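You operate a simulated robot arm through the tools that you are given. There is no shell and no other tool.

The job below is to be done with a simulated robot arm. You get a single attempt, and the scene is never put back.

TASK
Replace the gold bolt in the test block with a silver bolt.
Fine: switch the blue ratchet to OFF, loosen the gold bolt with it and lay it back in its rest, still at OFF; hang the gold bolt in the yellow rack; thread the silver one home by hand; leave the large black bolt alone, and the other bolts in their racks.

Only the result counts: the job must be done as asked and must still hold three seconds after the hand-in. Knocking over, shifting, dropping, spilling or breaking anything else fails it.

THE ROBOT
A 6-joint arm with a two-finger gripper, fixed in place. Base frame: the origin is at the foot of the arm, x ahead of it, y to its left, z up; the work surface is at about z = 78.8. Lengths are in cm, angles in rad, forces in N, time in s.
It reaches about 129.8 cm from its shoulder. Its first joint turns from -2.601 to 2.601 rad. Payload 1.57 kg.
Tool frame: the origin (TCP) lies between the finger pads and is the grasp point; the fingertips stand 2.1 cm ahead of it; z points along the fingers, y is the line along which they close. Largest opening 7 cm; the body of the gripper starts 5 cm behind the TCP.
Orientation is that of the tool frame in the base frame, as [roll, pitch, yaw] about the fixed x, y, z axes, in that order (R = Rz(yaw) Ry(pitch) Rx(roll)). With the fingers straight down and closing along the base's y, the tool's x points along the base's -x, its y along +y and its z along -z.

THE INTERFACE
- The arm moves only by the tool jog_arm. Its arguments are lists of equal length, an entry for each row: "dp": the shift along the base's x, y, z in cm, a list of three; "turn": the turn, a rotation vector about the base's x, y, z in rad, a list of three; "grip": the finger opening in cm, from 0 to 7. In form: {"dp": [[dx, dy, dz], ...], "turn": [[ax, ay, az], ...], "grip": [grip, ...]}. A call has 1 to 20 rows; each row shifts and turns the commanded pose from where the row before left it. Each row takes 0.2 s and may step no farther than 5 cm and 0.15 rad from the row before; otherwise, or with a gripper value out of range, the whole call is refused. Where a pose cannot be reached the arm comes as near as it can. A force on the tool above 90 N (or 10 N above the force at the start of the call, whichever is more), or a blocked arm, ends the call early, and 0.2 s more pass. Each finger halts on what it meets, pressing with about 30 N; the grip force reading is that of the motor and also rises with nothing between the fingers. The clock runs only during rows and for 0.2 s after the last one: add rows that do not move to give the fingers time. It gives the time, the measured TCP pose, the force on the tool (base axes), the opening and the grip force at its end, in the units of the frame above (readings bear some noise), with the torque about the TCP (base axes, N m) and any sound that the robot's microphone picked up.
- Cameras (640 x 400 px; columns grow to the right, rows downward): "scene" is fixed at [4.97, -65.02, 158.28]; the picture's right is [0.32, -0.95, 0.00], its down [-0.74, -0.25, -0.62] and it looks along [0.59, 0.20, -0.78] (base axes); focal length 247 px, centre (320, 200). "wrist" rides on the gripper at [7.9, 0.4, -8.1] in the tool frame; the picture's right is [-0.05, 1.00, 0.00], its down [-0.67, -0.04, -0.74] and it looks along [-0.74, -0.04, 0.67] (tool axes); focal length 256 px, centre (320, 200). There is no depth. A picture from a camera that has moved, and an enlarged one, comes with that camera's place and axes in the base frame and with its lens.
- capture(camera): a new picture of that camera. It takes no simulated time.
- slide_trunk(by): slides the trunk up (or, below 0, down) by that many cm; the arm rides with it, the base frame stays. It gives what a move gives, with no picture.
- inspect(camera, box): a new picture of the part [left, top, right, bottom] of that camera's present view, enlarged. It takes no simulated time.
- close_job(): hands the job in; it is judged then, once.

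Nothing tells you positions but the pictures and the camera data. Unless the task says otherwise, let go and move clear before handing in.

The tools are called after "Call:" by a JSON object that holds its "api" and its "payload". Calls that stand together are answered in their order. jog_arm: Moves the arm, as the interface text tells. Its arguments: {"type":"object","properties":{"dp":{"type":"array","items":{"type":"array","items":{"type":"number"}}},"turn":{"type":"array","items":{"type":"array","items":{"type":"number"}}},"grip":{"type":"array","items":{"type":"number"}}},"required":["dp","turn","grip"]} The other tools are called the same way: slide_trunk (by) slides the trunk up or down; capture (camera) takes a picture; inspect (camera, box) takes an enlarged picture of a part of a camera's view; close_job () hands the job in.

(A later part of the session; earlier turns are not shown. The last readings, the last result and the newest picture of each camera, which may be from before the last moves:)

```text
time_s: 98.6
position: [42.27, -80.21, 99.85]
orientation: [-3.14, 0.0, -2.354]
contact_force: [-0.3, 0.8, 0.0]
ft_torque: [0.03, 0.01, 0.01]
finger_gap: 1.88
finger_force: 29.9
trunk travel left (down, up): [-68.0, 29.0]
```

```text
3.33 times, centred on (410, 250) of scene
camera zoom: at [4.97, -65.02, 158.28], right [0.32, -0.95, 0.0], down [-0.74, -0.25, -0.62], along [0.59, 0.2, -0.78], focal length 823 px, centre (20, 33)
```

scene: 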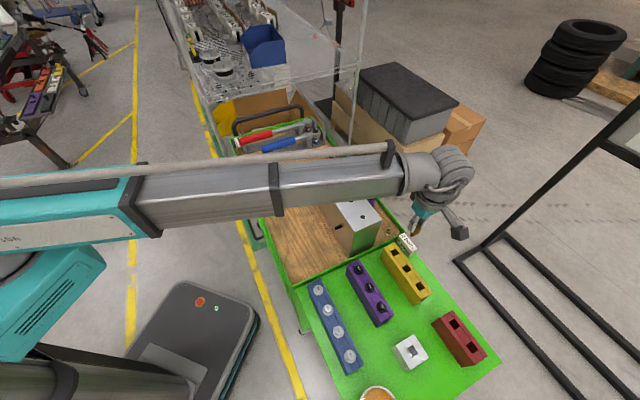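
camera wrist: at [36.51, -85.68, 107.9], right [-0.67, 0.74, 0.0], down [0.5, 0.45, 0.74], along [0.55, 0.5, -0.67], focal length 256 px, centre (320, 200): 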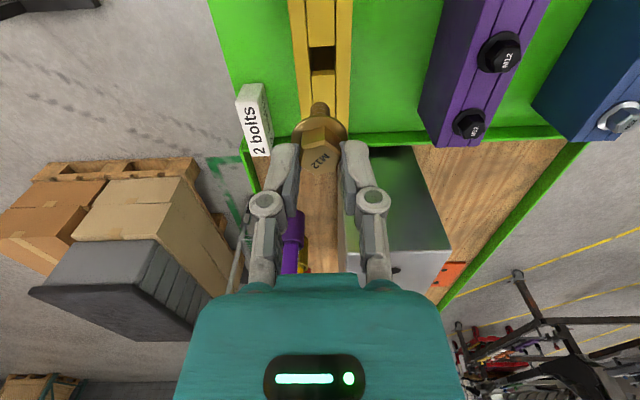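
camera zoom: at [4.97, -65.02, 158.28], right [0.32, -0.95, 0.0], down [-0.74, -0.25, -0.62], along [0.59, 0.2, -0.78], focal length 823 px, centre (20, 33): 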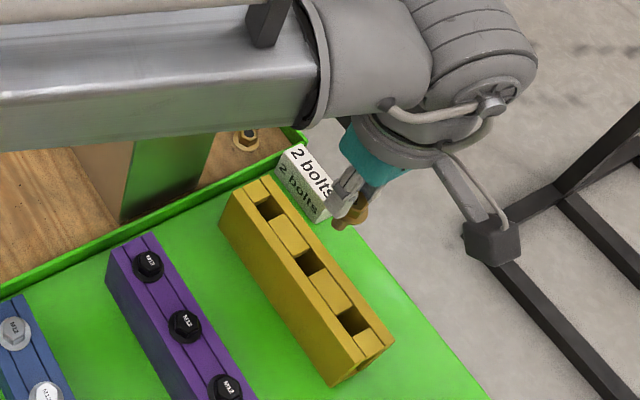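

Call:
{"api": "inspect", "payload": {"camera": "wrist", "box": [240, 10, 400, 150]}}

Call:
{"api": "slide_trunk", "payload": {"by": -3}}

Call:
{"api": "inspect", "payload": {"camera": "wrist", "box": [240, 10, 400, 150]}}

Call:
{"api": "inspect", "payload": {"camera": "scene", "box": [380, 220, 436, 276]}}

```text
2.86 times, centred on (320, 80) of wrist
camera zoom: at [36.51, -85.68, 107.9], right [-0.67, 0.74, 0.0], down [0.5, 0.45, 0.74], along [0.55, 0.5, -0.67], focal length 731 px, centre (320, 543)
```

zoom: 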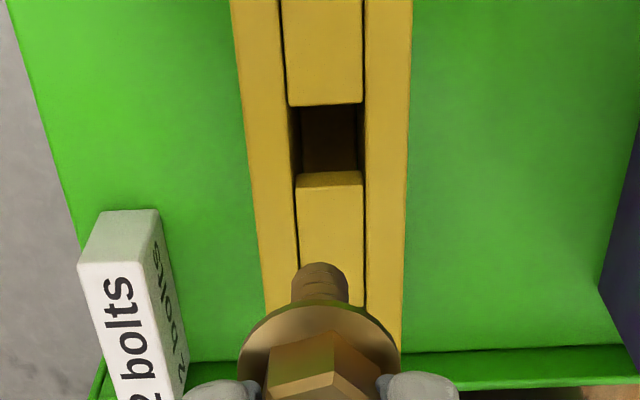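

```text
time_s: 99.3
position: [42.33, -80.21, 96.83]
orientation: [3.141, 0.001, -2.356]
contact_force: [0.7, 0.2, -0.1]
ft_torque: [0.04, 0.05, 0.02]
finger_gap: 1.93
finger_force: 29.7
trunk travel left (down, up): [-65.0, 32.0]
```

```text
2.86 times, centred on (320, 80) of wrist
camera zoom: at [36.51, -85.68, 104.89], right [-0.67, 0.74, 0.0], down [0.5, 0.45, 0.74], along [0.55, 0.5, -0.67], focal length 731 px, centre (320, 543)
```

zoom: 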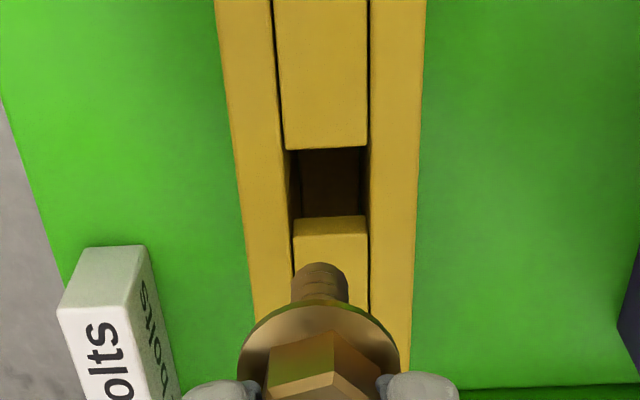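

```text
7.14 times, centred on (408, 248) of scene
camera zoom: at [4.97, -65.02, 158.28], right [0.32, -0.95, 0.0], down [-0.74, -0.25, -0.62], along [0.59, 0.2, -0.78], focal length 1764 px, centre (-309, -143)
```

zoom: 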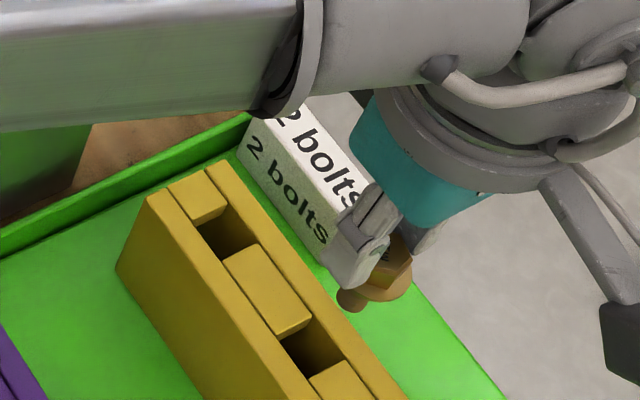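

Call:
{"api": "inspect", "payload": {"camera": "scene", "box": [412, 238, 436, 262]}}

Call:
{"api": "inspect", "payload": {"camera": "wrist", "box": [280, 80, 360, 180]}}

```text
16.00 times, centred on (424, 250) of scene
camera zoom: at [4.97, -65.02, 158.28], right [0.32, -0.95, 0.0], down [-0.74, -0.25, -0.62], along [0.59, 0.2, -0.78], focal length 3952 px, centre (-1344, -600)
```

zoom: 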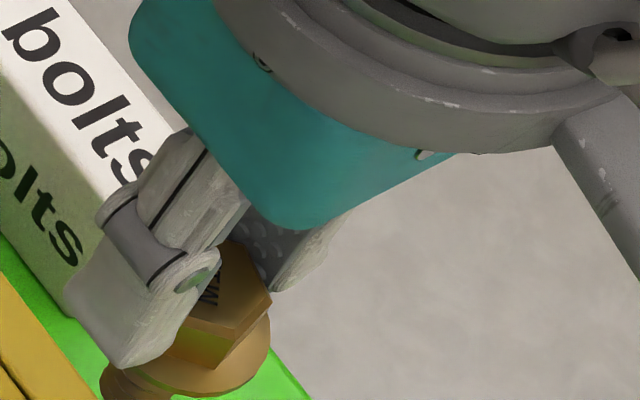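

```text
4.00 times, centred on (320, 130) of wrist
camera zoom: at [36.51, -85.68, 104.89], right [-0.67, 0.74, 0.0], down [0.5, 0.45, 0.74], along [0.55, 0.5, -0.67], focal length 1024 px, centre (320, 480)
```

zoom: 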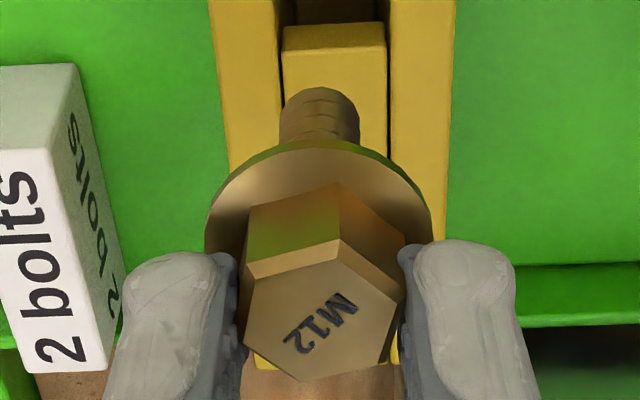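

The middle slot is at about (41.9, -80.26) with the rack top at z≈85.8, and the bolt hangs vertical with its tip about 6.9 cm below the TCP. I'll centre over the slot and lower.

Call:
{"api": "jog_arm", "payload": {"dp": [[-0.36, -0.04, 0], [0, 0, 0]], "turn": [[0, 0, 0], [0, 0, 0]], "grip": [1.4, 1.4]}}

Call:
{"api": "slide_trunk", "payload": {"by": -3}}

Call:
{"api": "inspect", "payload": {"camera": "wrist", "box": [240, 30, 400, 170]}}

Call:
{"api": "inspect", "payload": {"camera": "scene", "box": [390, 235, 430, 275]}}

```text
time_s: 99.9
position: [42.0, -80.27, 96.82]
orientation: [-3.141, 0.001, -2.352]
contact_force: [-0.7, 0.1, -2.3]
ft_torque: [0.0, 0.01, -0.02]
finger_gap: 1.9
finger_force: 30.5
trunk travel left (down, up): [-65.0, 32.0]
```

```text
time_s: 100.7
position: [42.05, -80.38, 94.01]
orientation: [-3.139, 0.001, -2.356]
contact_force: [0.4, 0.1, -1.1]
ft_torque: [-0.03, 0.0, 0.0]
finger_gap: 1.88
finger_force: 30.3
trunk travel left (down, up): [-62.0, 35.0]
```

```text
2.86 times, centred on (320, 100) of wrist
camera zoom: at [36.15, -85.71, 101.89], right [-0.67, 0.74, 0.0], down [0.5, 0.45, 0.74], along [0.55, 0.5, -0.67], focal length 731 px, centre (320, 486)
```

zoom: 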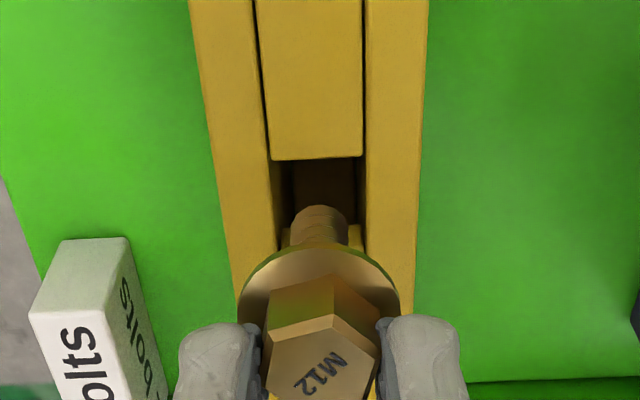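

```text
10.00 times, centred on (410, 255) of scene
camera zoom: at [4.97, -65.02, 158.28], right [0.32, -0.95, 0.0], down [-0.74, -0.25, -0.62], along [0.59, 0.2, -0.78], focal length 2470 px, centre (-580, -350)
```

zoom: 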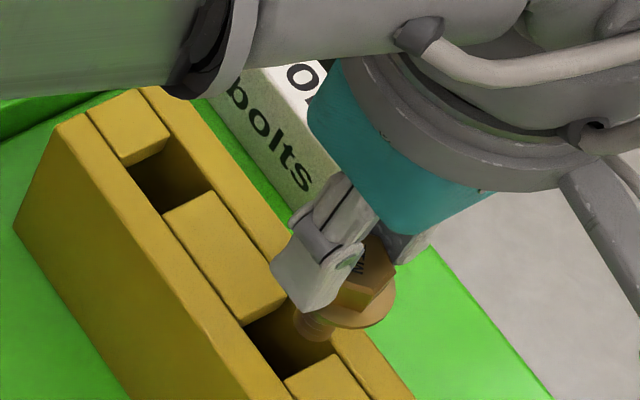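

Call:
{"api": "slide_trunk", "payload": {"by": -1}}

Call:
{"api": "inspect", "payload": {"camera": "wrist", "box": [240, 30, 400, 170]}}

Call:
{"api": "inspect", "payload": {"camera": "scene", "box": [390, 235, 430, 275]}}

```text
time_s: 101.2
position: [42.1, -80.32, 92.82]
orientation: [3.141, 0.0, -2.355]
contact_force: [-0.5, -0.8, -0.4]
ft_torque: [0.0, 0.04, -0.01]
finger_gap: 1.9
finger_force: 30.3
trunk travel left (down, up): [-61.0, 36.0]
```

```text
2.86 times, centred on (320, 100) of wrist
camera zoom: at [36.15, -85.71, 100.89], right [-0.67, 0.74, 0.0], down [0.5, 0.45, 0.74], along [0.55, 0.5, -0.67], focal length 731 px, centre (320, 486)
```

zoom: 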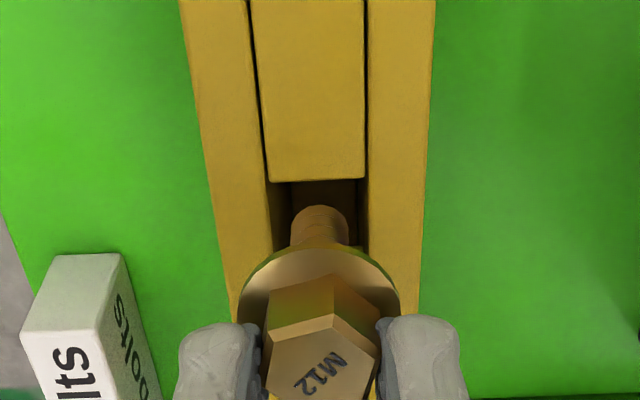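

```text
10.00 times, centred on (410, 255) of scene
camera zoom: at [4.97, -65.02, 158.28], right [0.32, -0.95, 0.0], down [-0.74, -0.25, -0.62], along [0.59, 0.2, -0.78], focal length 2470 px, centre (-580, -350)
```

zoom: 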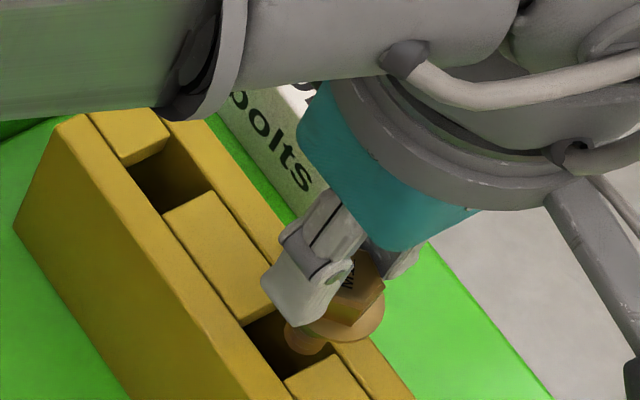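

Call:
{"api": "slide_trunk", "payload": {"by": -1}}

Call:
{"api": "inspect", "payload": {"camera": "wrist", "box": [240, 30, 400, 170]}}

Call:
{"api": "inspect", "payload": {"camera": "scene", "box": [390, 235, 430, 275]}}

```text
time_s: 101.8
position: [41.92, -80.42, 91.83]
orientation: [3.14, 0.001, -2.354]
contact_force: [-0.7, 0.4, -1.3]
ft_torque: [0.0, -0.01, 0.0]
finger_gap: 1.89
finger_force: 29.9
trunk travel left (down, up): [-60.0, 37.0]
```

```text
2.86 times, centred on (320, 100) of wrist
camera zoom: at [36.15, -85.72, 99.89], right [-0.67, 0.74, 0.0], down [0.5, 0.45, 0.74], along [0.55, 0.5, -0.67], focal length 731 px, centre (320, 486)
```

zoom: 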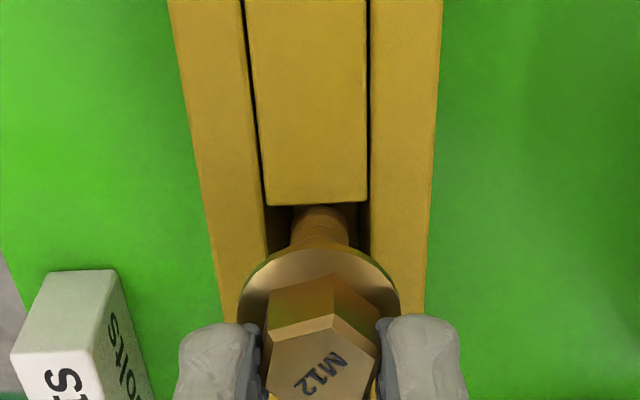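

```text
10.00 times, centred on (410, 255) of scene
camera zoom: at [4.97, -65.02, 158.28], right [0.32, -0.95, 0.0], down [-0.74, -0.25, -0.62], along [0.59, 0.2, -0.78], focal length 2470 px, centre (-580, -350)
```

zoom: 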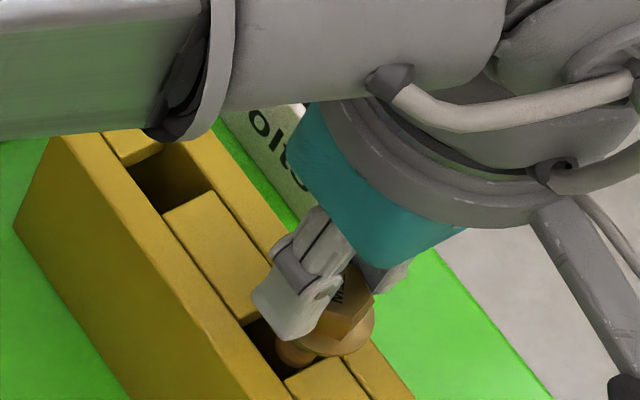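

Call:
{"api": "slide_trunk", "payload": {"by": -1.5}}

Call:
{"api": "slide_trunk", "payload": {"by": -0.4}}

Call:
{"api": "inspect", "payload": {"camera": "wrist", "box": [240, 30, 400, 170]}}

Call:
{"api": "inspect", "payload": {"camera": "scene", "box": [390, 235, 430, 275]}}

```text
time_s: 102.5
position: [41.87, -80.38, 90.31]
orientation: [3.141, -0.001, -2.353]
contact_force: [0.5, 0.0, 0.1]
ft_torque: [0.01, -0.03, -0.02]
finger_gap: 1.92
finger_force: 29.7
trunk travel left (down, up): [-58.5, 38.5]
```

```text
time_s: 103.0
position: [41.91, -80.38, 89.97]
orientation: [3.141, 0.0, -2.355]
contact_force: [0.0, 0.1, 0.2]
ft_torque: [0.0, -0.03, -0.01]
finger_gap: 1.89
finger_force: 30.1
trunk travel left (down, up): [-58.1, 38.9]
```

```text
2.86 times, centred on (320, 100) of wrist
camera zoom: at [36.15, -85.71, 97.99], right [-0.67, 0.74, 0.0], down [0.5, 0.45, 0.74], along [0.55, 0.5, -0.67], focal length 731 px, centre (320, 486)
```

zoom: 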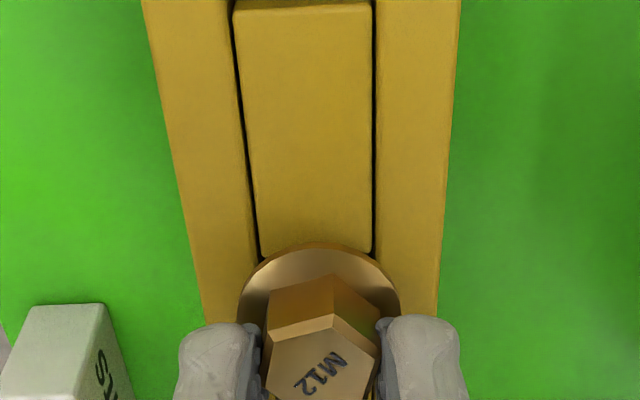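

```text
10.00 times, centred on (410, 255) of scene
camera zoom: at [4.97, -65.02, 158.28], right [0.32, -0.95, 0.0], down [-0.74, -0.25, -0.62], along [0.59, 0.2, -0.78], focal length 2470 px, centre (-580, -350)
```

zoom: 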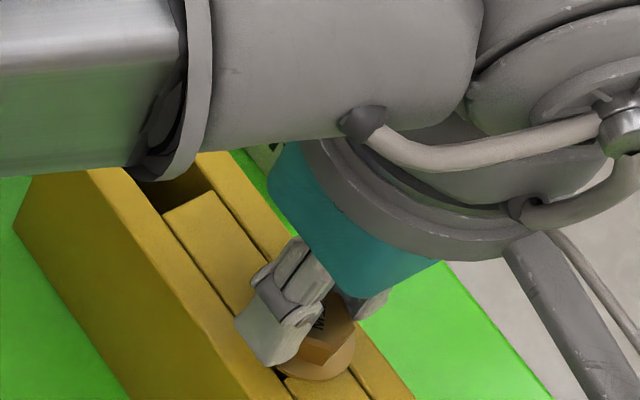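

Call:
{"api": "slide_trunk", "payload": {"by": -0.3}}

Call:
{"api": "slide_trunk", "payload": {"by": -0.2}}

Call:
{"api": "inspect", "payload": {"camera": "scene", "box": [390, 235, 430, 275]}}

```text
time_s: 103.5
position: [42.08, -80.4, 89.76]
orientation: [3.14, 0.001, -2.353]
contact_force: [0.7, -0.4, -1.6]
ft_torque: [-0.03, 0.01, -0.02]
finger_gap: 1.9
finger_force: 29.8
trunk travel left (down, up): [-57.8, 39.2]
```

```text
time_s: 104.0
position: [42.02, -80.4, 89.4]
orientation: [-3.14, -0.002, -2.355]
contact_force: [-0.8, 0.5, -0.8]
ft_torque: [-0.01, 0.02, 0.0]
finger_gap: 1.89
finger_force: 30.0
trunk travel left (down, up): [-57.6, 39.4]
```

```text
10.00 times, centred on (410, 255) of scene
camera zoom: at [4.97, -65.02, 158.28], right [0.32, -0.95, 0.0], down [-0.74, -0.25, -0.62], along [0.59, 0.2, -0.78], focal length 2470 px, centre (-580, -350)
```

zoom: 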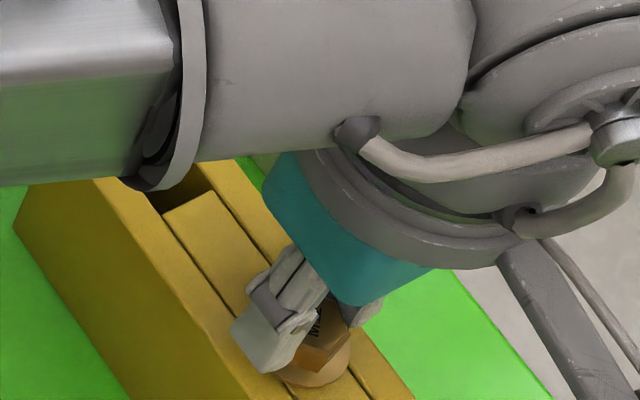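

Call:
{"api": "slide_trunk", "payload": {"by": -0.2}}

Call:
{"api": "slide_trunk", "payload": {"by": -0.2}}

Call:
{"api": "inspect", "payload": {"camera": "wrist", "box": [240, 60, 400, 180]}}

```text
time_s: 104.5
position: [41.99, -80.29, 89.17]
orientation: [-3.141, 0.001, -2.356]
contact_force: [-0.2, 0.3, -0.1]
ft_torque: [-0.04, -0.03, 0.01]
finger_gap: 1.89
finger_force: 30.2
trunk travel left (down, up): [-57.4, 39.6]
```

```text
time_s: 105.1
position: [41.96, -80.27, 89.03]
orientation: [-3.141, 0.0, -2.354]
contact_force: [0.6, -1.0, 5.2]
ft_torque: [-0.05, -0.01, 0.02]
finger_gap: 1.88
finger_force: 29.9
trunk travel left (down, up): [-57.2, 39.8]
```

```text
3.33 times, centred on (320, 120) of wrist
camera zoom: at [36.15, -85.7, 97.14], right [-0.67, 0.74, 0.0], down [0.5, 0.45, 0.74], along [0.55, 0.5, -0.67], focal length 853 px, centre (320, 467)
```

zoom: 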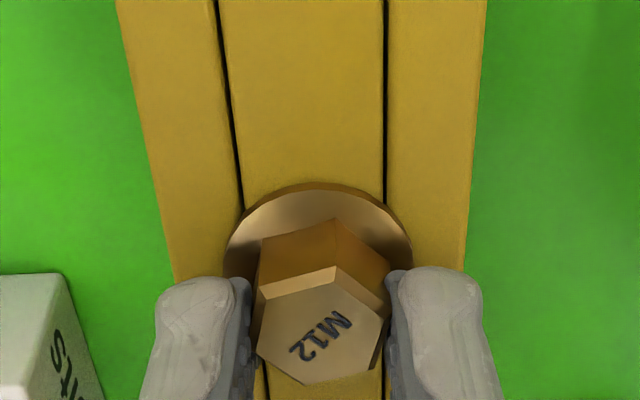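

Contact: the flange is seated on the rack. I'll release and rise.

Call:
{"api": "jog_arm", "payload": {"dp": [[0, 0, 0], [0, 0, 0], [0, 0, 0]], "turn": [[0, 0, 0], [0, 0, 0], [0, 0, 0]], "grip": [2.6, 3.2, 3.2]}}

Call:
{"api": "slide_trunk", "payload": {"by": 10}}

Call:
{"api": "capture", "payload": {"camera": "wrist"}}

Call:
{"api": "inspect", "payload": {"camera": "scene", "box": [370, 220, 450, 310]}}

```text
time_s: 105.9
position: [42.0, -80.32, 89.16]
orientation: [3.141, 0.0, -2.356]
contact_force: [0.2, -0.7, 0.2]
ft_torque: [-0.01, 0.01, 0.0]
finger_gap: 3.2
finger_force: 0.1
trunk travel left (down, up): [-57.2, 39.8]
```

```text
time_s: 107.2
position: [41.93, -80.41, 98.99]
orientation: [3.141, 0.001, -2.354]
contact_force: [-0.2, -0.7, 0.0]
ft_torque: [-0.03, 0.0, 0.0]
finger_gap: 3.19
finger_force: 0.1
trunk travel left (down, up): [-67.2, 29.8]
```

```text
taken
camera wrist: at [36.16, -85.72, 107.09], right [-0.67, 0.74, 0.0], down [0.5, 0.45, 0.74], along [0.55, 0.5, -0.67], focal length 256 px, centre (320, 200)
```

wrist: 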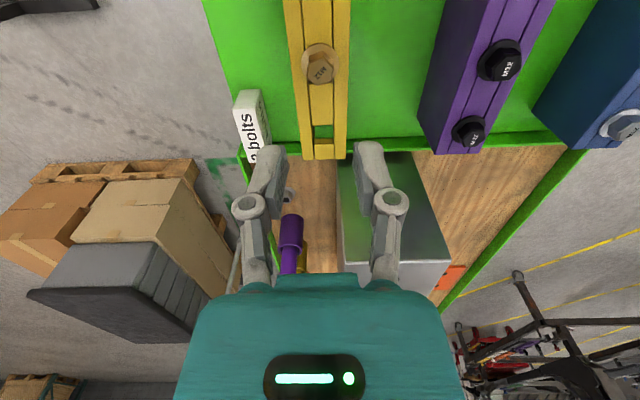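

```text
4.44 times, centred on (410, 265) of scene
camera zoom: at [4.97, -65.02, 158.28], right [0.32, -0.95, 0.0], down [-0.74, -0.25, -0.62], along [0.59, 0.2, -0.78], focal length 1098 px, centre (-80, -89)
```

zoom: 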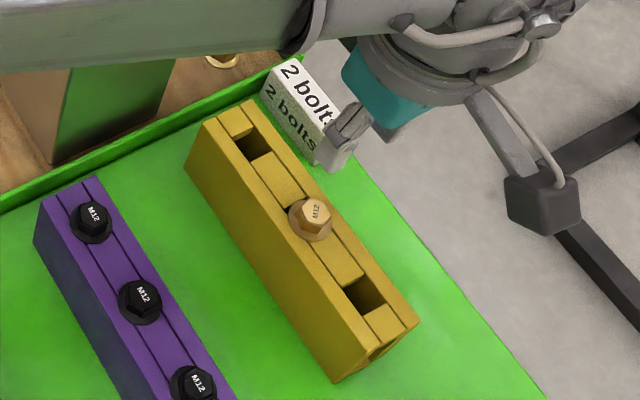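

The gold bolt hangs in the yellow rack. Now I'll go to the blue rack's first silver bolt, near (27.5, -56.8).

Call:
{"api": "jog_arm", "payload": {"dp": [[-1.8, 2.9, 0], [-1.8, 2.9, 0], [-1.8, 2.9, 0], [-1.8, 2.9, 0], [-1.8, 2.9, 0], [-1.8, 2.9, 0], [-1.8, 2.9, 0], [-1.9, 3.1, 0], [0, 0, 0]], "turn": [[0, 0, 0], [0, 0, 0], [0, 0, 0], [0, 0, 0], [0, 0, 0], [0, 0, 0], [0, 0, 0], [0, 0, 0], [0, 0, 0]], "grip": [3.2, 3.2, 3.2, 3.2, 3.2, 3.2, 3.2, 3.2, 3.2]}}

Call:
{"api": "capture", "payload": {"camera": "wrist"}}

Call:
{"api": "capture", "payload": {"camera": "scene"}}

```text
time_s: 109.2
position: [27.52, -56.94, 99.16]
orientation: [-3.141, 0.0, -2.355]
contact_force: [-0.2, 0.2, -0.4]
ft_torque: [-0.04, 0.0, 0.02]
finger_gap: 3.22
finger_force: 0.1
trunk travel left (down, up): [-67.2, 29.8]
```

```text
taken
camera wrist: at [21.72, -62.32, 107.11], right [-0.67, 0.74, 0.0], down [0.5, 0.45, 0.74], along [0.55, 0.5, -0.67], focal length 256 px, centre (320, 200)
```

wrist: 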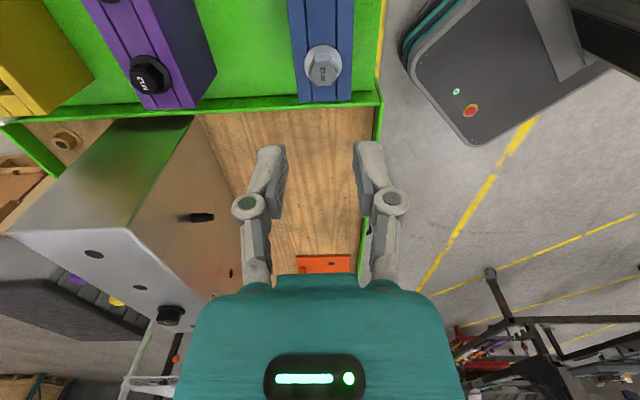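

```text
taken
```

scene: 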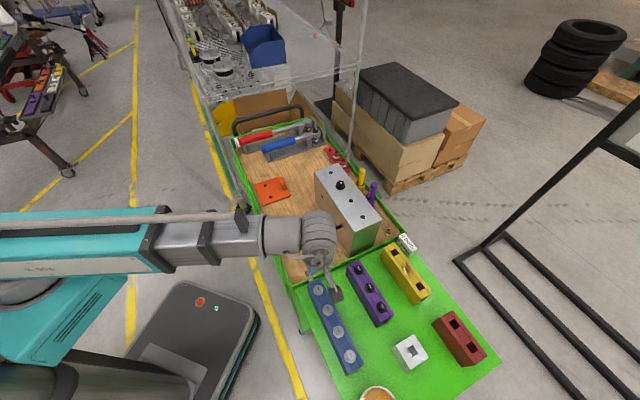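

Call:
{"api": "inspect", "payload": {"camera": "wrist", "box": [240, 20, 400, 120]}}

Call:
{"api": "inspect", "payload": {"camera": "wrist", "box": [150, 190, 310, 290]}}

```text
4.00 times, centred on (320, 70) of wrist
camera zoom: at [21.72, -62.32, 107.11], right [-0.67, 0.74, 0.0], down [0.5, 0.45, 0.74], along [0.55, 0.5, -0.67], focal length 1024 px, centre (320, 720)
```

zoom: 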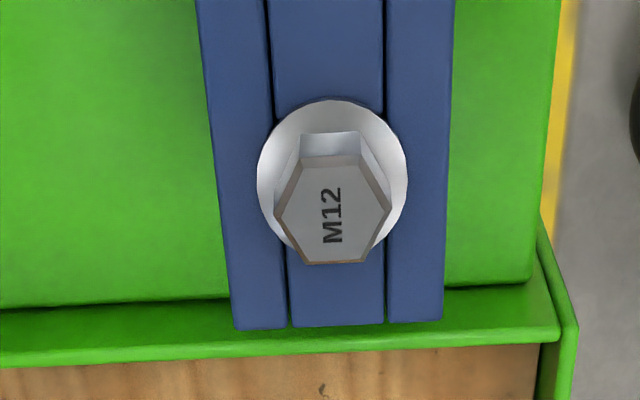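

```text
4.00 times, centred on (230, 240) of wrist
camera zoom: at [21.72, -62.32, 107.11], right [-0.67, 0.74, 0.0], down [0.5, 0.45, 0.74], along [0.55, 0.5, -0.67], focal length 1024 px, centre (680, 40)
```

zoom: 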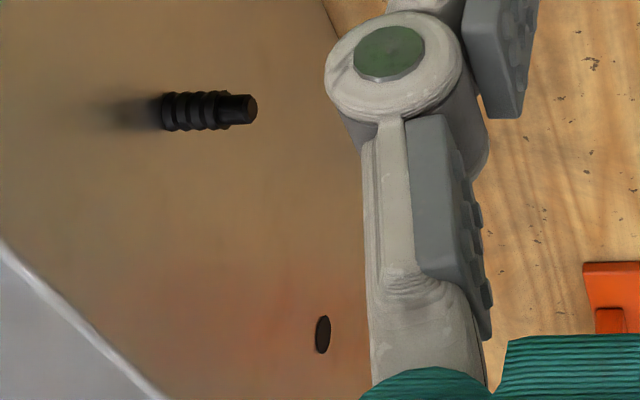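

Call:
{"api": "jog_arm", "payload": {"dp": [[-0.35, 0.02, 0], [0, 0, 0], [0, 0, 0], [0, 0, 0], [0, 0, 0]], "turn": [[0, 0, 0.135], [0, 0, 0.135], [0, 0, 0.135], [0, 0, 0.135], [0, 0, 0]], "grip": [3.2, 3.2, 3.2, 3.2, 3.2]}}

Call:
{"api": "slide_trunk", "payload": {"by": -6.5}}

Call:
{"api": "inspect", "payload": {"camera": "wrist", "box": [240, 50, 400, 150]}}

Call:
{"api": "inspect", "payload": {"camera": "scene", "box": [290, 240, 360, 310]}}

```text
time_s: 110.4
position: [27.29, -57.0, 99.19]
orientation: [-3.141, -0.001, -1.813]
contact_force: [-1.4, 1.1, -0.1]
ft_torque: [-0.03, -0.03, 0.0]
finger_gap: 3.2
finger_force: 0.1
trunk travel left (down, up): [-67.2, 29.8]
```

```text
time_s: 111.4
position: [27.31, -56.96, 92.59]
orientation: [-3.141, -0.001, -1.815]
contact_force: [-0.6, -0.1, -0.3]
ft_torque: [-0.01, -0.01, -0.01]
finger_gap: 3.2
finger_force: 0.0
trunk travel left (down, up): [-60.7, 36.3]
```

```text
4.00 times, centred on (320, 100) of wrist
camera zoom: at [24.98, -64.57, 100.6], right [-0.96, 0.29, 0.0], down [0.2, 0.64, 0.74], along [0.22, 0.71, -0.67], focal length 1024 px, centre (320, 600)
```

zoom: 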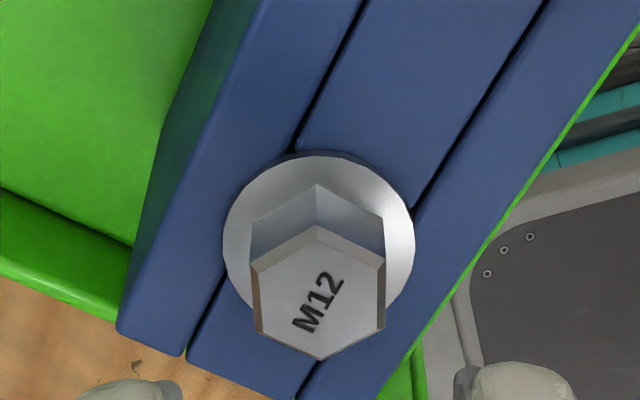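

```text
5.71 times, centred on (325, 275) of scene
camera zoom: at [4.97, -65.02, 158.28], right [0.32, -0.95, 0.0], down [-0.74, -0.25, -0.62], along [0.59, 0.2, -0.78], focal length 1411 px, centre (291, -229)
```

zoom: 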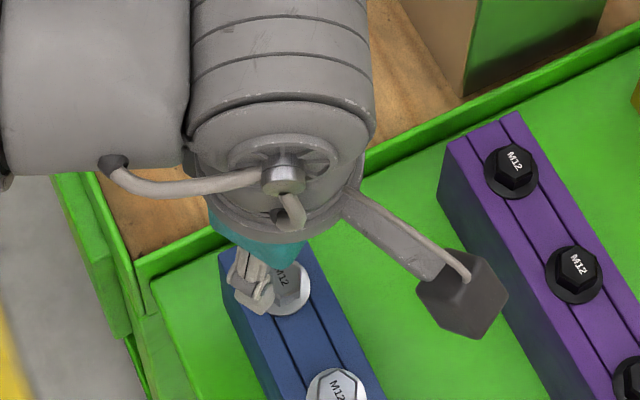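

Call:
{"api": "jog_arm", "payload": {"dp": [[0, 0, 0], [0, 0, 0]], "turn": [[0, 0, 0.05], [0, 0, 0]], "grip": [3.0, 3.0]}}

Call:
{"api": "slide_trunk", "payload": {"by": -3.7}}

Call:
{"api": "inspect", "payload": {"camera": "wrist", "box": [240, 90, 400, 190]}}

```text
time_s: 112.0
position: [27.25, -56.91, 92.61]
orientation: [-3.141, 0.001, -1.764]
contact_force: [0.1, 0.1, -0.2]
ft_torque: [-0.01, -0.04, -0.01]
finger_gap: 3.0
finger_force: 0.1
trunk travel left (down, up): [-60.7, 36.3]
```

```text
time_s: 112.8
position: [27.19, -56.97, 88.91]
orientation: [3.141, 0.001, -1.765]
contact_force: [0.0, -0.4, -0.7]
ft_torque: [0.0, 0.0, 0.0]
finger_gap: 2.99
finger_force: 0.2
trunk travel left (down, up): [-57.0, 40.0]
```

```text
4.00 times, centred on (320, 140) of wrist
camera zoom: at [25.36, -64.69, 96.9], right [-0.97, 0.24, 0.0], down [0.16, 0.65, 0.74], along [0.18, 0.72, -0.67], focal length 1024 px, centre (320, 440)
```

zoom: 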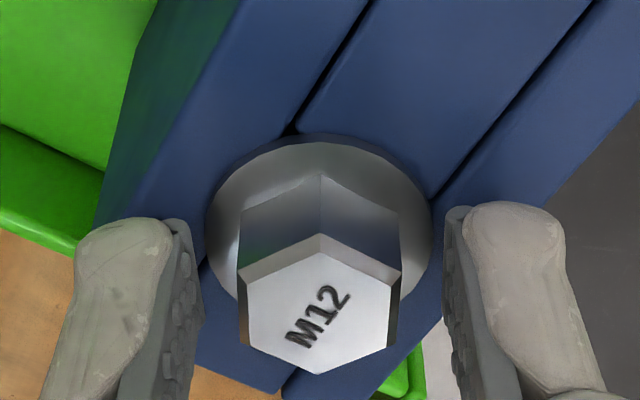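

Call:
{"api": "slide_trunk", "payload": {"by": -0.3}}

Call:
{"api": "jog_arm", "payload": {"dp": [[0, 0, 0], [0, 0, 0], [0, 0, 0]], "turn": [[0, 0, 0], [0, 0, 0], [0, 0, 0]], "grip": [1.8, 1.4, 1.4]}}

Call:
{"api": "slide_trunk", "payload": {"by": 2}}

Call:
{"api": "inspect", "payload": {"camera": "wrist", "box": [240, 60, 400, 190]}}

```text
time_s: 113.4
position: [27.19, -56.96, 88.56]
orientation: [-3.14, -0.001, -1.767]
contact_force: [0.2, 0.4, 0.2]
ft_torque: [0.06, 0.03, 0.02]
finger_gap: 2.96
finger_force: 0.1
trunk travel left (down, up): [-56.7, 40.3]
```

```text
time_s: 114.2
position: [27.15, -56.96, 88.58]
orientation: [3.141, -0.002, -1.764]
contact_force: [-0.1, -1.2, 20.3]
ft_torque: [0.03, 0.0, 0.02]
finger_gap: 1.94
finger_force: 29.8
trunk travel left (down, up): [-56.7, 40.3]
```

```text
time_s: 114.8
position: [27.26, -56.97, 90.62]
orientation: [3.141, 0.0, -1.764]
contact_force: [0.1, -0.2, -1.7]
ft_torque: [0.0, 0.01, 0.02]
finger_gap: 1.9
finger_force: 29.8
trunk travel left (down, up): [-58.7, 38.3]
```

```text
3.08 times, centred on (320, 125) of wrist
camera zoom: at [25.36, -64.7, 98.59], right [-0.97, 0.24, 0.0], down [0.16, 0.65, 0.74], along [0.18, 0.72, -0.67], focal length 788 px, centre (320, 431)
```

zoom: 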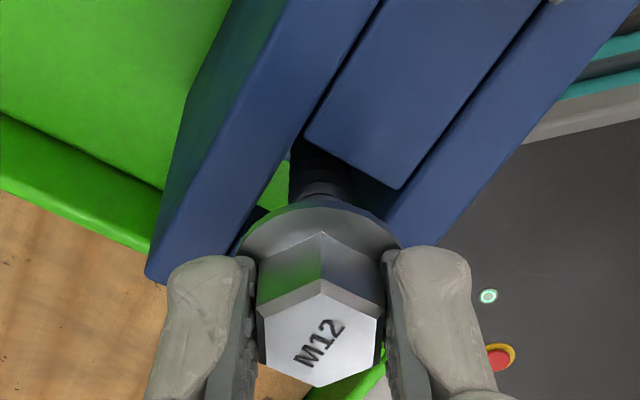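

Call:
{"api": "slide_trunk", "payload": {"by": 8}}

Call:
{"api": "capture", "payload": {"camera": "wrist"}}

Call:
{"api": "inspect", "payload": {"camera": "wrist", "box": [240, 60, 400, 190]}}

Call:
{"api": "inspect", "payload": {"camera": "scene", "box": [290, 220, 360, 310]}}

```text
time_s: 116.0
position: [27.17, -56.83, 98.6]
orientation: [-3.142, 0.001, -1.765]
contact_force: [0.0, 0.0, -0.8]
ft_torque: [0.0, 0.02, 0.02]
finger_gap: 1.9
finger_force: 30.2
trunk travel left (down, up): [-66.7, 30.3]
```

```text
taken
camera wrist: at [25.37, -64.7, 106.59], right [-0.97, 0.24, 0.0], down [0.16, 0.65, 0.74], along [0.18, 0.72, -0.67], focal length 256 px, centre (320, 200)
```

wrist: 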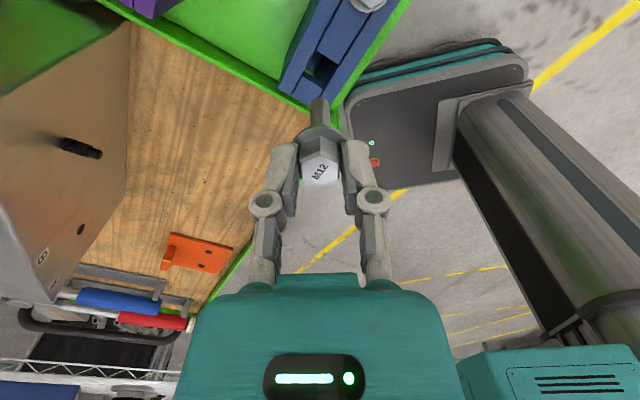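

```text
3.08 times, centred on (320, 125) of wrist
camera zoom: at [25.37, -64.7, 106.59], right [-0.97, 0.24, 0.0], down [0.16, 0.65, 0.74], along [0.18, 0.72, -0.67], focal length 788 px, centre (320, 431)
```

zoom: 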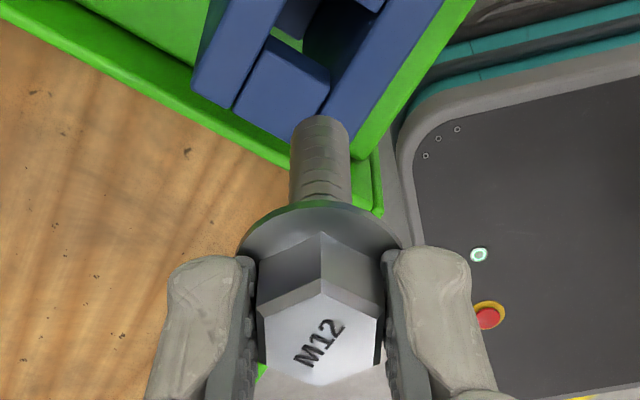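

```text
4.44 times, centred on (325, 265) of scene
camera zoom: at [4.97, -65.02, 158.28], right [0.32, -0.95, 0.0], down [-0.74, -0.25, -0.62], along [0.59, 0.2, -0.78], focal length 1098 px, centre (298, -89)
```

zoom: 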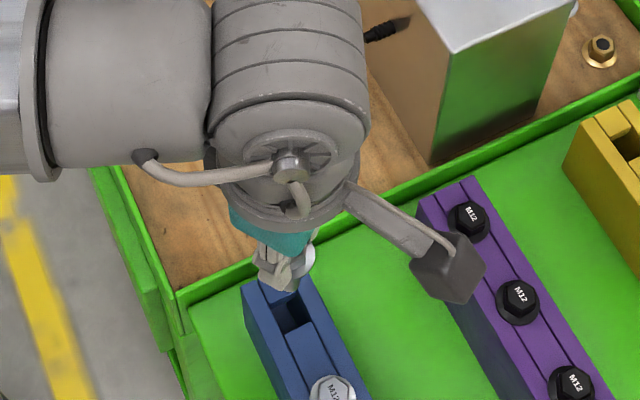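

This silver bolt is clearly longer than the gold one (about 45 mm against about 30 mm). The gauge says "max 45 mm", so I need to check its length. I'll raise it and look at it in an open spot from the scene camera.

Call:
{"api": "slide_trunk", "payload": {"by": 9.5}}

Call:
{"api": "jog_arm", "payload": {"dp": [[3.5, -0.5, 0], [3.5, -0.5, 0], [3.5, -0.5, 0], [3.5, -0.5, 0], [3.5, -0.5, 0], [0, 0, 0]], "turn": [[0, 0, 0], [0, 0, 0], [0, 0, 0], [0, 0, 0], [0, 0, 0], [0, 0, 0]], "grip": [1.4, 1.4, 1.4, 1.4, 1.4, 1.4]}}

Call:
{"api": "capture", "payload": {"camera": "scene"}}

```text
time_s: 117.3
position: [27.19, -56.94, 108.08]
orientation: [3.14, 0.001, -1.764]
contact_force: [0.6, -0.4, -2.0]
ft_torque: [0.0, 0.01, 0.0]
finger_gap: 1.9
finger_force: 29.9
trunk travel left (down, up): [-76.2, 20.8]
```

```text
time_s: 118.7
position: [44.62, -59.65, 108.1]
orientation: [-3.141, 0.0, -1.765]
contact_force: [-0.1, -0.1, -0.9]
ft_torque: [0.01, -0.02, -0.03]
finger_gap: 1.92
finger_force: 30.1
trunk travel left (down, up): [-76.2, 20.8]
```

```text
taken
```

scene: 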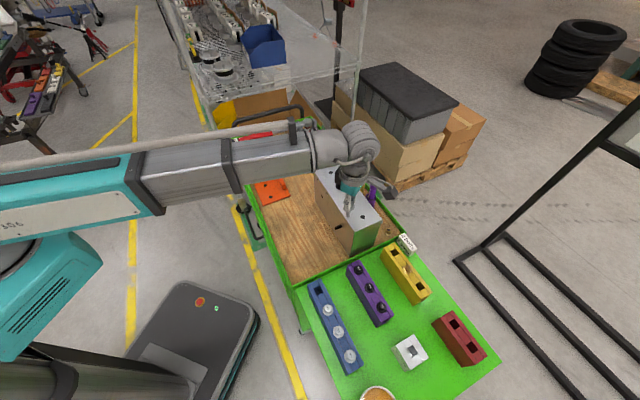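

Call:
{"api": "inspect", "payload": {"camera": "scene", "box": [335, 185, 367, 225]}}

Call:
{"api": "inspect", "payload": {"camera": "wrist", "box": [280, 80, 360, 180]}}

```text
10.00 times, centred on (351, 205) of scene
camera zoom: at [4.97, -65.02, 158.28], right [0.32, -0.95, 0.0], down [-0.74, -0.25, -0.62], along [0.59, 0.2, -0.78], focal length 2470 px, centre (10, 150)
```

zoom: 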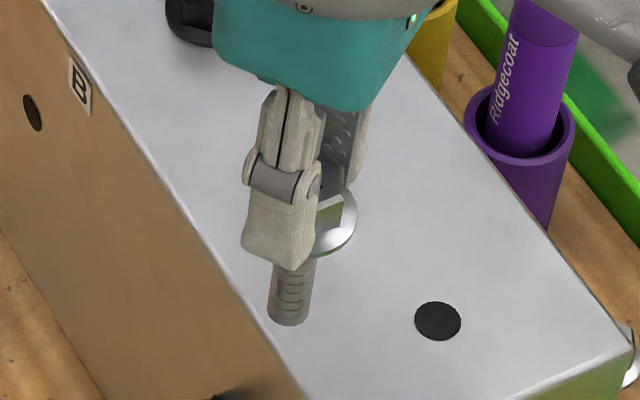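

```text
4.00 times, centred on (320, 130) of wrist
camera zoom: at [42.8, -67.43, 116.09], right [-0.97, 0.24, 0.0], down [0.16, 0.65, 0.74], along [0.18, 0.72, -0.67], focal length 1024 px, centre (320, 480)
```

zoom: 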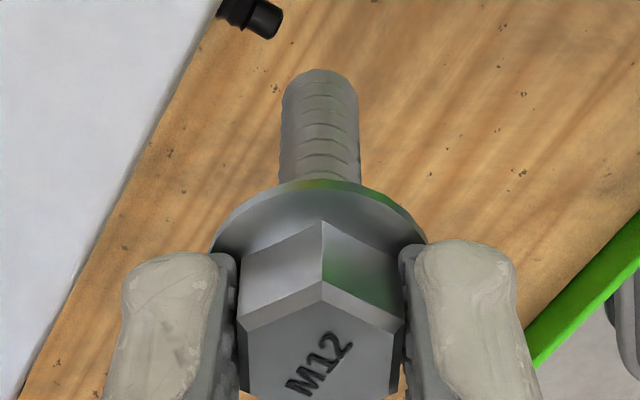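

The silver shank measures about 4.5 cm, which is within the gauge limit, and seating will confirm it. I'll carry it over the hole at (64.4, -48.8) and rotate to the top of the yaw range for threading clockwise.

Call:
{"api": "jog_arm", "payload": {"dp": [[3.3, 1.8, 0], [3.3, 1.8, 0], [3.3, 1.8, 0], [3.3, 1.8, 0], [3.3, 1.8, 0], [3.2, 1.83, 0], [0, 0, 0]], "turn": [[0, 0, 0.08], [0, 0, 0.08], [0, 0, 0.08], [0, 0, 0.08], [0, 0, 0.08], [0, 0, 0], [0, 0, 0]], "grip": [1.4, 1.4, 1.4, 1.4, 1.4, 1.4, 1.4]}}

Call:
{"api": "inspect", "payload": {"camera": "wrist", "box": [260, 50, 380, 150]}}

Call:
{"api": "inspect", "payload": {"camera": "scene", "box": [314, 145, 354, 175]}}

```text
time_s: 120.3
position: [64.41, -48.67, 108.02]
orientation: [3.141, -0.001, -1.366]
contact_force: [-0.7, 0.1, -1.2]
ft_torque: [-0.03, -0.02, -0.02]
finger_gap: 1.91
finger_force: 30.1
trunk travel left (down, up): [-76.2, 20.8]
```

```text
4.00 times, centred on (320, 100) of wrist
camera zoom: at [65.73, -56.52, 116.09], right [-0.99, -0.15, 0.0], down [-0.1, 0.66, 0.74], along [-0.11, 0.74, -0.67], focal length 1024 px, centre (320, 600)
```

zoom: 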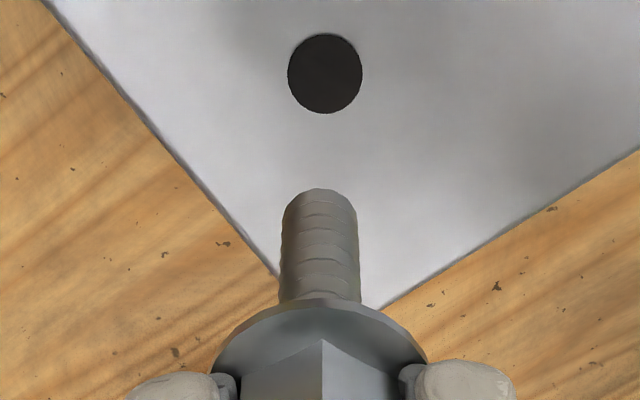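

```text
13.33 times, centred on (334, 160) of scene
camera zoom: at [4.97, -65.02, 158.28], right [0.32, -0.95, 0.0], down [-0.74, -0.25, -0.62], along [0.59, 0.2, -0.78], focal length 3293 px, centre (133, 733)
```

zoom: 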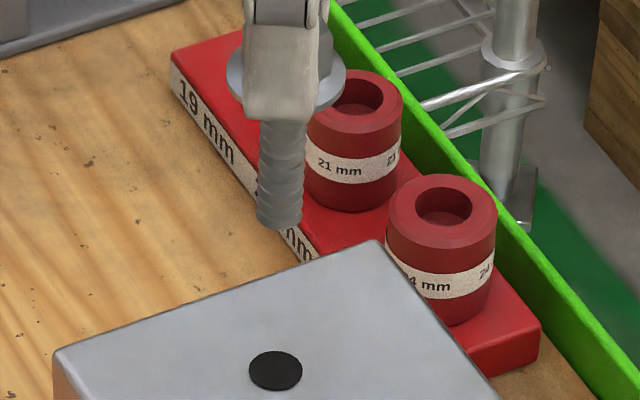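

Call:
{"api": "jog_arm", "payload": {"dp": [[-0.1, -0.12, 0], [0, 0, 0]], "turn": [[0, 0, 0], [0, 0, 0]], "grip": [1.4, 1.4]}}

Call:
{"api": "slide_trunk", "payload": {"by": -4.5}}

Call:
{"api": "inspect", "payload": {"camera": "wrist", "box": [260, 50, 380, 150]}}

Call:
{"api": "inspect", "payload": {"camera": "scene", "box": [314, 150, 354, 180]}}

```text
time_s: 120.9
position: [64.44, -48.8, 108.07]
orientation: [-3.141, 0.0, -1.364]
contact_force: [0.8, 0.2, -0.9]
ft_torque: [-0.02, 0.0, 0.02]
finger_gap: 1.93
finger_force: 29.7
trunk travel left (down, up): [-76.2, 20.8]
```

```text
time_s: 121.8
position: [64.3, -48.83, 103.62]
orientation: [3.142, 0.0, -1.364]
contact_force: [0.0, 0.0, -0.3]
ft_torque: [-0.01, 0.01, -0.03]
finger_gap: 1.94
finger_force: 30.1
trunk travel left (down, up): [-71.7, 25.3]
```

```text
4.00 times, centred on (320, 100) of wrist
camera zoom: at [65.6, -56.64, 111.59], right [-0.99, -0.15, 0.0], down [-0.1, 0.66, 0.74], along [-0.11, 0.74, -0.67], focal length 1024 px, centre (320, 600)
```

zoom: 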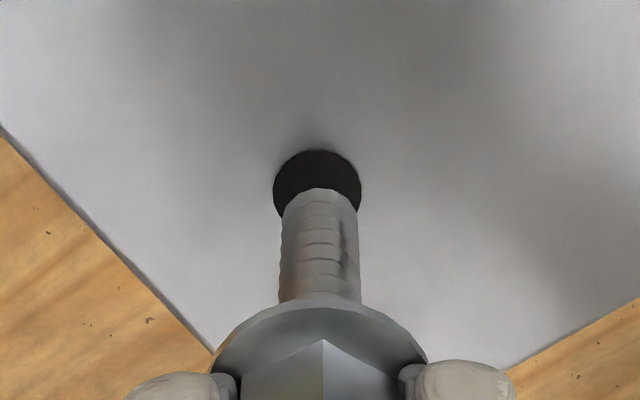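

```text
13.33 times, centred on (334, 165) of scene
camera zoom: at [4.97, -65.02, 158.28], right [0.32, -0.95, 0.0], down [-0.74, -0.25, -0.62], along [0.59, 0.2, -0.78], focal length 3293 px, centre (133, 667)
```

zoom: 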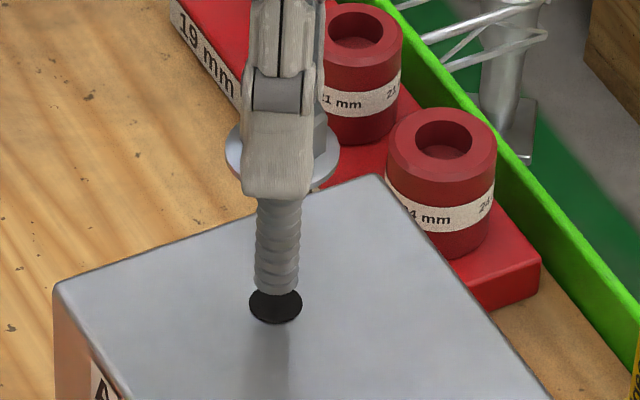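

The tip is nearly concentric with the hole. I'll make a tiny trim and lower gently.

Call:
{"api": "jog_arm", "payload": {"dp": [[0.05, -0.02, 0], [0, 0, 0]], "turn": [[0, 0, 0], [0, 0, 0]], "grip": [1.4, 1.4]}}

Call:
{"api": "slide_trunk", "payload": {"by": -0.8}}

Call:
{"api": "slide_trunk", "payload": {"by": -0.4}}

Call:
{"api": "inspect", "payload": {"camera": "wrist", "box": [260, 50, 380, 150]}}

Call:
{"api": "inspect", "payload": {"camera": "scene", "box": [314, 150, 354, 180]}}

```text
time_s: 122.4
position: [64.25, -48.8, 103.54]
orientation: [3.14, 0.0, -1.366]
contact_force: [0.8, 0.3, -1.9]
ft_torque: [0.01, 0.02, -0.01]
finger_gap: 1.93
finger_force: 29.9
trunk travel left (down, up): [-71.7, 25.3]
```

```text
time_s: 123.0
position: [64.28, -48.79, 102.74]
orientation: [-3.141, 0.0, -1.365]
contact_force: [-0.8, 0.1, -1.9]
ft_torque: [0.03, -0.03, 0.04]
finger_gap: 1.91
finger_force: 29.4
trunk travel left (down, up): [-70.9, 26.1]
```

```text
time_s: 123.5
position: [64.28, -48.74, 102.38]
orientation: [-3.141, -0.001, -1.365]
contact_force: [-0.3, 0.4, -0.1]
ft_torque: [0.01, -0.05, 0.0]
finger_gap: 1.94
finger_force: 29.9
trunk travel left (down, up): [-70.5, 26.5]
```

```text
4.00 times, centred on (320, 100) of wrist
camera zoom: at [65.63, -56.63, 110.39], right [-0.99, -0.15, 0.0], down [-0.1, 0.66, 0.74], along [-0.11, 0.74, -0.67], focal length 1024 px, centre (320, 600)
```

zoom: 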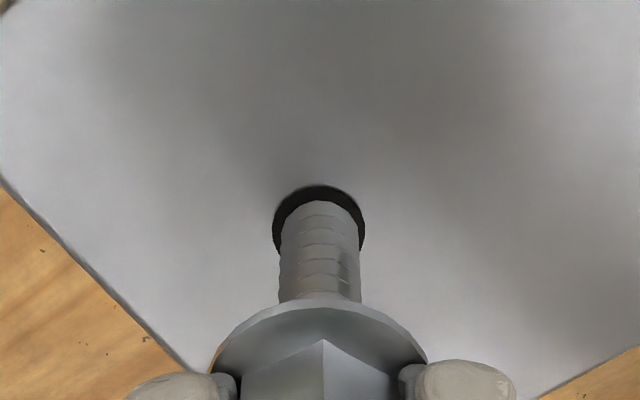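

```text
13.33 times, centred on (334, 165) of scene
camera zoom: at [4.97, -65.02, 158.28], right [0.32, -0.95, 0.0], down [-0.74, -0.25, -0.62], along [0.59, 0.2, -0.78], focal length 3293 px, centre (133, 667)
```

zoom: 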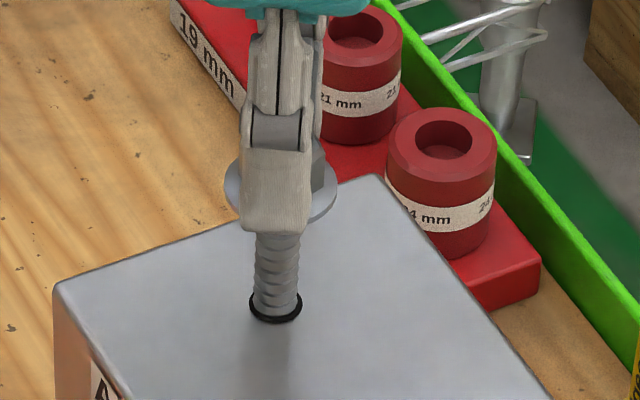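

Call:
{"api": "slide_trunk", "payload": {"by": -0.5}}

Call:
{"api": "slide_trunk", "payload": {"by": -0.5}}

Call:
{"api": "slide_trunk", "payload": {"by": -0.5}}

Call:
{"api": "inspect", "payload": {"camera": "wrist", "box": [260, 50, 380, 150]}}

Call:
{"api": "inspect", "payload": {"camera": "scene", "box": [314, 150, 354, 180]}}

```text
time_s: 124.0
position: [64.28, -48.76, 101.91]
orientation: [-3.141, -0.001, -1.363]
contact_force: [-0.3, -0.7, -1.1]
ft_torque: [0.04, 0.01, 0.03]
finger_gap: 1.9
finger_force: 30.0
trunk travel left (down, up): [-70.0, 27.0]
```

```text
time_s: 124.6
position: [64.27, -48.7, 101.4]
orientation: [3.141, -0.001, -1.365]
contact_force: [0.0, 0.4, -0.7]
ft_torque: [0.04, 0.01, 0.01]
finger_gap: 1.93
finger_force: 29.6
trunk travel left (down, up): [-69.5, 27.5]
```

```text
time_s: 125.1
position: [64.3, -48.71, 100.8]
orientation: [-3.141, 0.0, -1.365]
contact_force: [0.0, -0.2, -0.5]
ft_torque: [0.0, 0.0, -0.02]
finger_gap: 1.93
finger_force: 29.9
trunk travel left (down, up): [-69.0, 28.0]
```

```text
4.00 times, centred on (320, 100) of wrist
camera zoom: at [65.63, -56.63, 108.89], right [-0.99, -0.15, 0.0], down [-0.1, 0.66, 0.74], along [-0.11, 0.74, -0.67], focal length 1024 px, centre (320, 600)
```

zoom: 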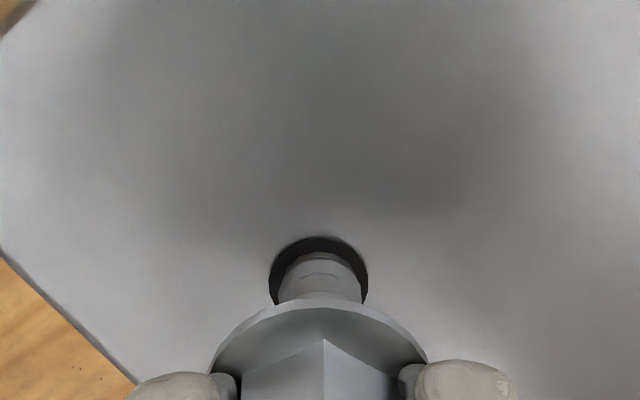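

```text
13.33 times, centred on (334, 165) of scene
camera zoom: at [4.97, -65.02, 158.28], right [0.32, -0.95, 0.0], down [-0.74, -0.25, -0.62], along [0.59, 0.2, -0.78], focal length 3293 px, centre (133, 667)
```

zoom: 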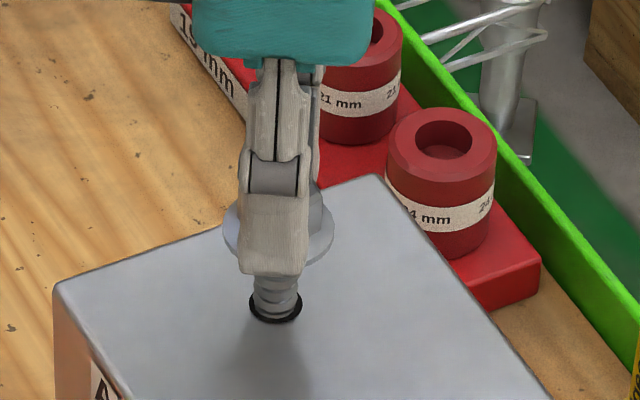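

Call:
{"api": "slide_trunk", "payload": {"by": -0.5}}

Call:
{"api": "slide_trunk", "payload": {"by": -0.4}}

Call:
{"api": "slide_trunk", "payload": {"by": -0.3}}

Call:
{"api": "inspect", "payload": {"camera": "scene", "box": [314, 150, 354, 180]}}

```text
time_s: 125.6
position: [64.35, -48.63, 100.48]
orientation: [-3.141, 0.0, -1.364]
contact_force: [0.0, 0.2, 0.3]
ft_torque: [0.01, -0.03, -0.01]
finger_gap: 1.9
finger_force: 30.2
trunk travel left (down, up): [-68.5, 28.5]
```

```text
time_s: 126.2
position: [64.39, -48.85, 99.91]
orientation: [3.14, 0.0, -1.364]
contact_force: [-0.4, 0.3, -1.2]
ft_torque: [-0.04, 0.01, 0.0]
finger_gap: 1.91
finger_force: 30.2
trunk travel left (down, up): [-68.1, 28.9]
```

```text
time_s: 126.7
position: [64.31, -48.72, 99.56]
orientation: [-3.141, 0.0, -1.365]
contact_force: [-0.6, -0.5, -1.1]
ft_torque: [0.01, -0.02, -0.04]
finger_gap: 1.92
finger_force: 30.0
trunk travel left (down, up): [-67.8, 29.2]
```

```text
13.33 times, centred on (334, 165) of scene
camera zoom: at [4.97, -65.02, 158.28], right [0.32, -0.95, 0.0], down [-0.74, -0.25, -0.62], along [0.59, 0.2, -0.78], focal length 3293 px, centre (133, 667)
```

zoom: 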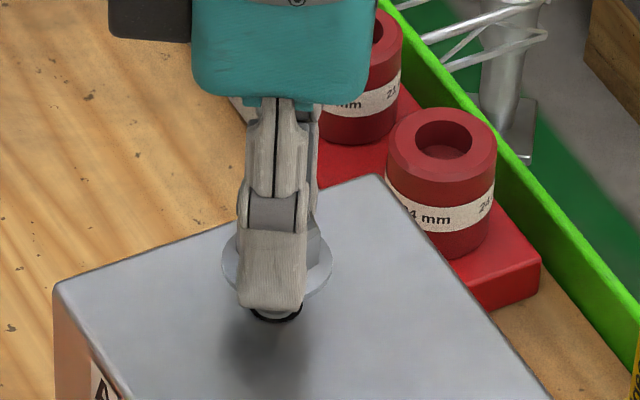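

Call:
{"api": "slide_trunk", "payload": {"by": -0.15}}

Call:
{"api": "slide_trunk", "payload": {"by": -0.15}}

```text
time_s: 127.2
position: [64.28, -48.7, 99.59]
orientation: [-3.141, 0.001, -1.365]
contact_force: [-0.1, 0.0, -1.1]
ft_torque: [-0.01, -0.03, -0.02]
finger_gap: 1.93
finger_force: 30.5
trunk travel left (down, up): [-67.6, 29.4]
```

```text
time_s: 127.7
position: [64.4, -48.79, 99.45]
orientation: [3.141, -0.002, -1.365]
contact_force: [2.8, -3.6, 8.5]
ft_torque: [-0.06, -0.06, 0.0]
finger_gap: 1.91
finger_force: 30.0
trunk travel left (down, up): [-67.5, 29.5]
```

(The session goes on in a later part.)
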